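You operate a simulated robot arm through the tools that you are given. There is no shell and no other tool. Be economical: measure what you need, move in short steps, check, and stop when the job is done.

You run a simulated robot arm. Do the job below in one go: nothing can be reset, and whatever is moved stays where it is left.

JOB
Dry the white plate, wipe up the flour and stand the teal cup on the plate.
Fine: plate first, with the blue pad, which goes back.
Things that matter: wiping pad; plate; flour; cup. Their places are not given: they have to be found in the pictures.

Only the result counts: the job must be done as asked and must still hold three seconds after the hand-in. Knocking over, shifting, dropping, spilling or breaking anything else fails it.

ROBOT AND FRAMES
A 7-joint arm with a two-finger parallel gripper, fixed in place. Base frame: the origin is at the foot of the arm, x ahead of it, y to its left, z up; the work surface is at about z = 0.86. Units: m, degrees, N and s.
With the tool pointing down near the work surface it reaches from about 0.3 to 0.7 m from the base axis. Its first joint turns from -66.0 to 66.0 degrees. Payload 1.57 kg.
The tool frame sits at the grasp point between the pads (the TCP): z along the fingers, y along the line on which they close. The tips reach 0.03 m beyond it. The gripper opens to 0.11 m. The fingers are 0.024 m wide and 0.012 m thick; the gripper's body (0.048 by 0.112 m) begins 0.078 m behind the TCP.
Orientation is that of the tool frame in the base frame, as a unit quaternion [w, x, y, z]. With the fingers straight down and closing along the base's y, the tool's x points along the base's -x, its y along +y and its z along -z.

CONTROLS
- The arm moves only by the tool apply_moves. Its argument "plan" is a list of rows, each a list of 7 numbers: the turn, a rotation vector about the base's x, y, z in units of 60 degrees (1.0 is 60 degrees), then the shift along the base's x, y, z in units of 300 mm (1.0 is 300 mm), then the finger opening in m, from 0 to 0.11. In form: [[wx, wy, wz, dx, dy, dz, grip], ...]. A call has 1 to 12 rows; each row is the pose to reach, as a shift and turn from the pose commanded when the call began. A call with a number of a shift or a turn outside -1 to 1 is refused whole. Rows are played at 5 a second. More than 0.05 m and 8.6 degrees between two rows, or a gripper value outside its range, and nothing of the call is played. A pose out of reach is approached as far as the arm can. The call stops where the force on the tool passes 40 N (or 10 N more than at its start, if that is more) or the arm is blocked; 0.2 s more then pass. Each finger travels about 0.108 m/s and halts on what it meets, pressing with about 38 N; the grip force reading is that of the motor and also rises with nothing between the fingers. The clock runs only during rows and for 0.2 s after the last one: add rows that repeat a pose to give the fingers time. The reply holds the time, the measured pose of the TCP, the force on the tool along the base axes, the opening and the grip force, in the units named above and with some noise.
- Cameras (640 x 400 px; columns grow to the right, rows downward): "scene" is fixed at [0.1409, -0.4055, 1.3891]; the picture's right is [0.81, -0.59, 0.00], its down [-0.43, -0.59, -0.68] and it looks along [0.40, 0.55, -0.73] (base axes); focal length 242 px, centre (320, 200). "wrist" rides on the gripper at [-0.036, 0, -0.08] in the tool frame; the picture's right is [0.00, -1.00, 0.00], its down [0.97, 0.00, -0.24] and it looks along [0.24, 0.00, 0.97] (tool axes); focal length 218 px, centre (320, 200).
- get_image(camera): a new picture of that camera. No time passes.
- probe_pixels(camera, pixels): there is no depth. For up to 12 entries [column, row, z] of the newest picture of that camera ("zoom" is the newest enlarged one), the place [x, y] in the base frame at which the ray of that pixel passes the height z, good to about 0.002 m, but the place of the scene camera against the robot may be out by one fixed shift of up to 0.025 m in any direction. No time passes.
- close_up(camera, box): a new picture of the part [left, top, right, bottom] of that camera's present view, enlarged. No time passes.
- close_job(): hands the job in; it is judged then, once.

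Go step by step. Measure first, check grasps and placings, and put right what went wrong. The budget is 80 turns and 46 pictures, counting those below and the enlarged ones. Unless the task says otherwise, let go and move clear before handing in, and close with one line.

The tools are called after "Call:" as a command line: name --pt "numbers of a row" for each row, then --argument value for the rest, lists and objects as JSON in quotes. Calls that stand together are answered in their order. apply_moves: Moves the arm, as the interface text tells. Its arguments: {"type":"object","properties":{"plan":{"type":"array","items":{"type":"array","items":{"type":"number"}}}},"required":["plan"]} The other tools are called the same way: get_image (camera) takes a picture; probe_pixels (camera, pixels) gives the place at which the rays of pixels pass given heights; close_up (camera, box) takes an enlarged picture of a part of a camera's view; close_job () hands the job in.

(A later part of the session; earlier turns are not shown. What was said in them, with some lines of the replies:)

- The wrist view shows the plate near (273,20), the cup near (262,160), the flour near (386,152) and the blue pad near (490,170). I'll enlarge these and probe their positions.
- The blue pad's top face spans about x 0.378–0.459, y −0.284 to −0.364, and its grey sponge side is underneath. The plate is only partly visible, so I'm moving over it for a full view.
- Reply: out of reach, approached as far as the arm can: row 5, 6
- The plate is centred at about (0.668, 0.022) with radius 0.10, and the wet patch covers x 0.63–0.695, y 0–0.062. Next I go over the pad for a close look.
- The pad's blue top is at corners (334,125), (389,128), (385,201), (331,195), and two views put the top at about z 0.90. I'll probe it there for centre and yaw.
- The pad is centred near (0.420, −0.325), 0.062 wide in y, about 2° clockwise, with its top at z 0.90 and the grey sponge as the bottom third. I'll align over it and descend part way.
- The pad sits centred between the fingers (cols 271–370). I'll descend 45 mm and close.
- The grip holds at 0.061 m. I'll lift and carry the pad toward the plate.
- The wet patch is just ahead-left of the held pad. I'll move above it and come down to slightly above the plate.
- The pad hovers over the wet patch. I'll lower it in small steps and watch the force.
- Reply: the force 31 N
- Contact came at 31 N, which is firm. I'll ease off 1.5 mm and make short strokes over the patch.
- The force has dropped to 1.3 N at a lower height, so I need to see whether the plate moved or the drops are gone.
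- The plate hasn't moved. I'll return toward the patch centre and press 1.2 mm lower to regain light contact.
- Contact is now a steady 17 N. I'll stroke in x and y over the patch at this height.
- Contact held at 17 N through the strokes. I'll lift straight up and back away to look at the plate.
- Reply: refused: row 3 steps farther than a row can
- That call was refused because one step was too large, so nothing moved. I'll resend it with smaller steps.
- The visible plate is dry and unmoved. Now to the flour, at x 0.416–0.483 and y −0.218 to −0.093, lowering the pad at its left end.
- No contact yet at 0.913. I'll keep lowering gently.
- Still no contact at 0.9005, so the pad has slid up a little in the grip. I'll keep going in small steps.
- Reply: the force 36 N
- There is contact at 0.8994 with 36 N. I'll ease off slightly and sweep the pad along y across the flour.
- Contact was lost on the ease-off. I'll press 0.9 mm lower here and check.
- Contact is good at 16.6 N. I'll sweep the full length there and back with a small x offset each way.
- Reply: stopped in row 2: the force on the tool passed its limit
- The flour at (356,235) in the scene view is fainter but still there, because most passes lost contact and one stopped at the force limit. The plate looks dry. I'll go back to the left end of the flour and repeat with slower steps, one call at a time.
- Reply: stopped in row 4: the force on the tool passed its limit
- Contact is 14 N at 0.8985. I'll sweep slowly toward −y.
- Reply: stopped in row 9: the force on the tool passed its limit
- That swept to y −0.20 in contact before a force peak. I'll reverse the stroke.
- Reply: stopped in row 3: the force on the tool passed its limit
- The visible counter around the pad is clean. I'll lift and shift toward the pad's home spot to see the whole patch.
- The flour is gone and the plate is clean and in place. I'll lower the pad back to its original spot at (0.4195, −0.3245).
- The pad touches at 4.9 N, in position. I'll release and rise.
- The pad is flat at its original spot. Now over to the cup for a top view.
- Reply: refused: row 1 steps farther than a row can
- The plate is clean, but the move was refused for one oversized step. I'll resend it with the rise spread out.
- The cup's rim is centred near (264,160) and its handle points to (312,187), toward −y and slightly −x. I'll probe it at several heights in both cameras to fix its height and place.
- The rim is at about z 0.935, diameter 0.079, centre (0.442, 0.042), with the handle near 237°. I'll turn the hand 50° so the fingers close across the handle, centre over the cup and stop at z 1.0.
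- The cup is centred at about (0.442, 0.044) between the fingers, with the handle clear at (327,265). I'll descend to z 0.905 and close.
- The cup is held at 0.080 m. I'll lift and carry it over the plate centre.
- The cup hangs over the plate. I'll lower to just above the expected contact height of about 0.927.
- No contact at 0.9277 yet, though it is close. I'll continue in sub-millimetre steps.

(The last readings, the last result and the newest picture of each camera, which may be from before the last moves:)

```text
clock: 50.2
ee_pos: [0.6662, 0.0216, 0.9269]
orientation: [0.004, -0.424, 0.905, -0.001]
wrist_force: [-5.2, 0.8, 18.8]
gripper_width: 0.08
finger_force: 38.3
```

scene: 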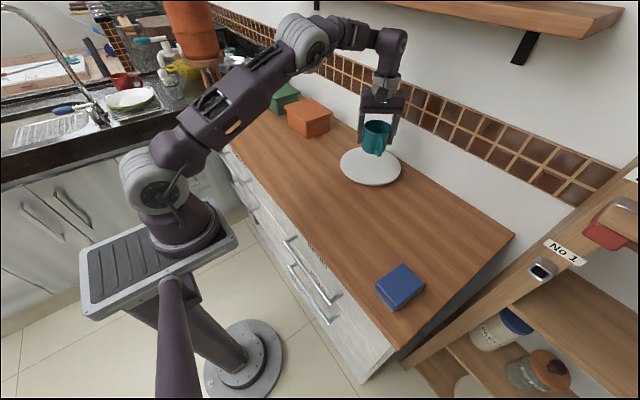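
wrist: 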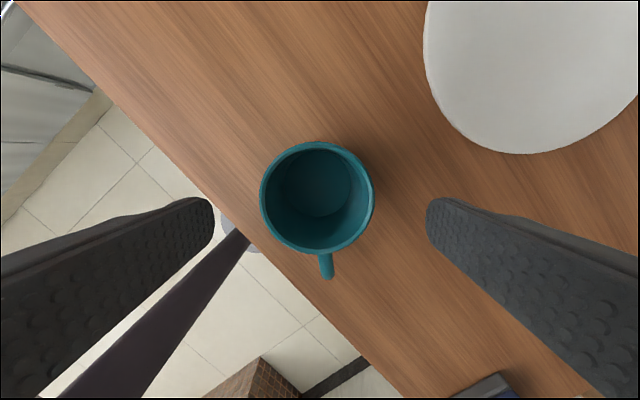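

The cup has landed at 0.9269 with 19 N. I'll ease off slightly, open, and rise straight up.

Call:
apply_moves --pt "0 0 0 0 0 0.002 0.06" --pt "0 0 0 0 0 0.002 0.085" --pt "0 0 0 0 0 0.002 0.1" --pt "0 0 0 0 0 0.002 0.11" --pt "0 0 0 0 0 0.002 0.11" --pt "0 0 0 0 0 0.08 0.11" --pt "0 0 0 0 0 0.2 0.11" --pt "0 0 0 0 0 0.33 0.11" --pt "0 0 0 -0.1 0 0.42 0.11" --pt "0 0 0 -0.24 0 0.42 0.11" --pt "0 0 0 -0.38 0 0.42 0.11" --pt "0 0 0 -0.38 0 0.42 0.11"

Call:
get_image --camera "scene"

Call:
get_image --camera "wrist"

Call:
close_up --camera "scene" --box '[300, 90, 440, 280]'

```text
clock: 52.8
ee_pos: [0.5509, 0.023, 1.052]
orientation: [0.004, -0.423, 0.906, 0.0]
wrist_force: [0.2, -0.3, -0.9]
gripper_width: 0.1101
finger_force: 0.1
```

```text
11 pictures are left
```

scene: 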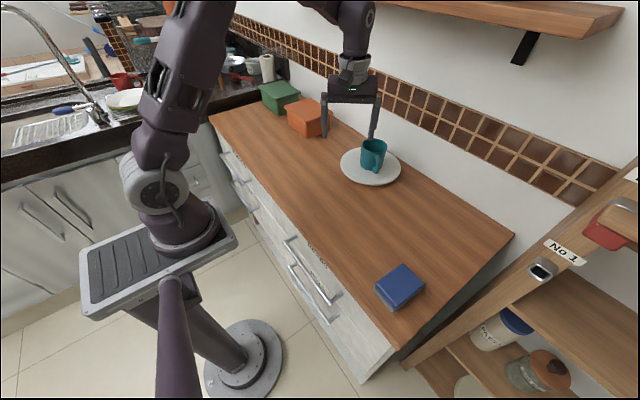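

```text
10 pictures are left
```

wrist: 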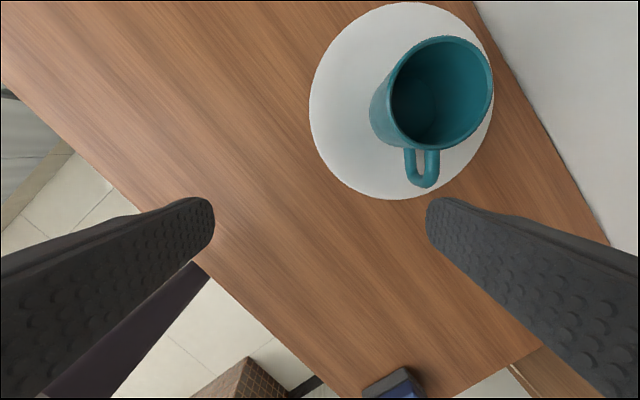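

```text
2.11 times, centred on (370, 185) of scene
```

zoom: 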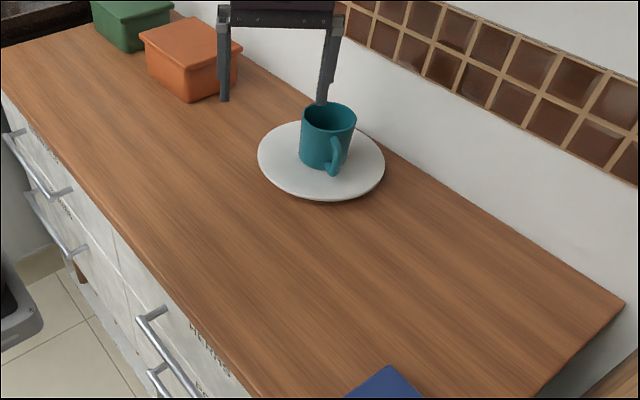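

The cup stands upright on the dry plate and the pad is back. One last enlarged check of the flour area before I hand in.

Call:
close_up --camera "scene" --box '[320, 200, 430, 310]'

```text
3.64 times, centred on (375, 255) of scene
```

zoom: 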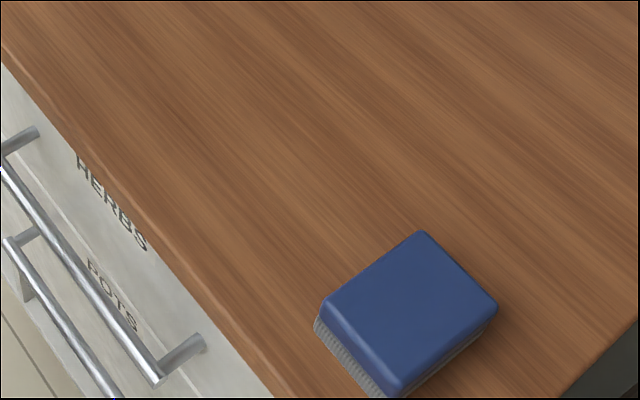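

The counter shows no flour, the pad is at its original place, and the gripper is open and clear, so I'm handing in.

Call:
close_job

```text
The job is handed in.
```

I dried the plate first with the blue pad, wiped up the flour with it, put the pad back where it was, and stood the teal cup on the plate.
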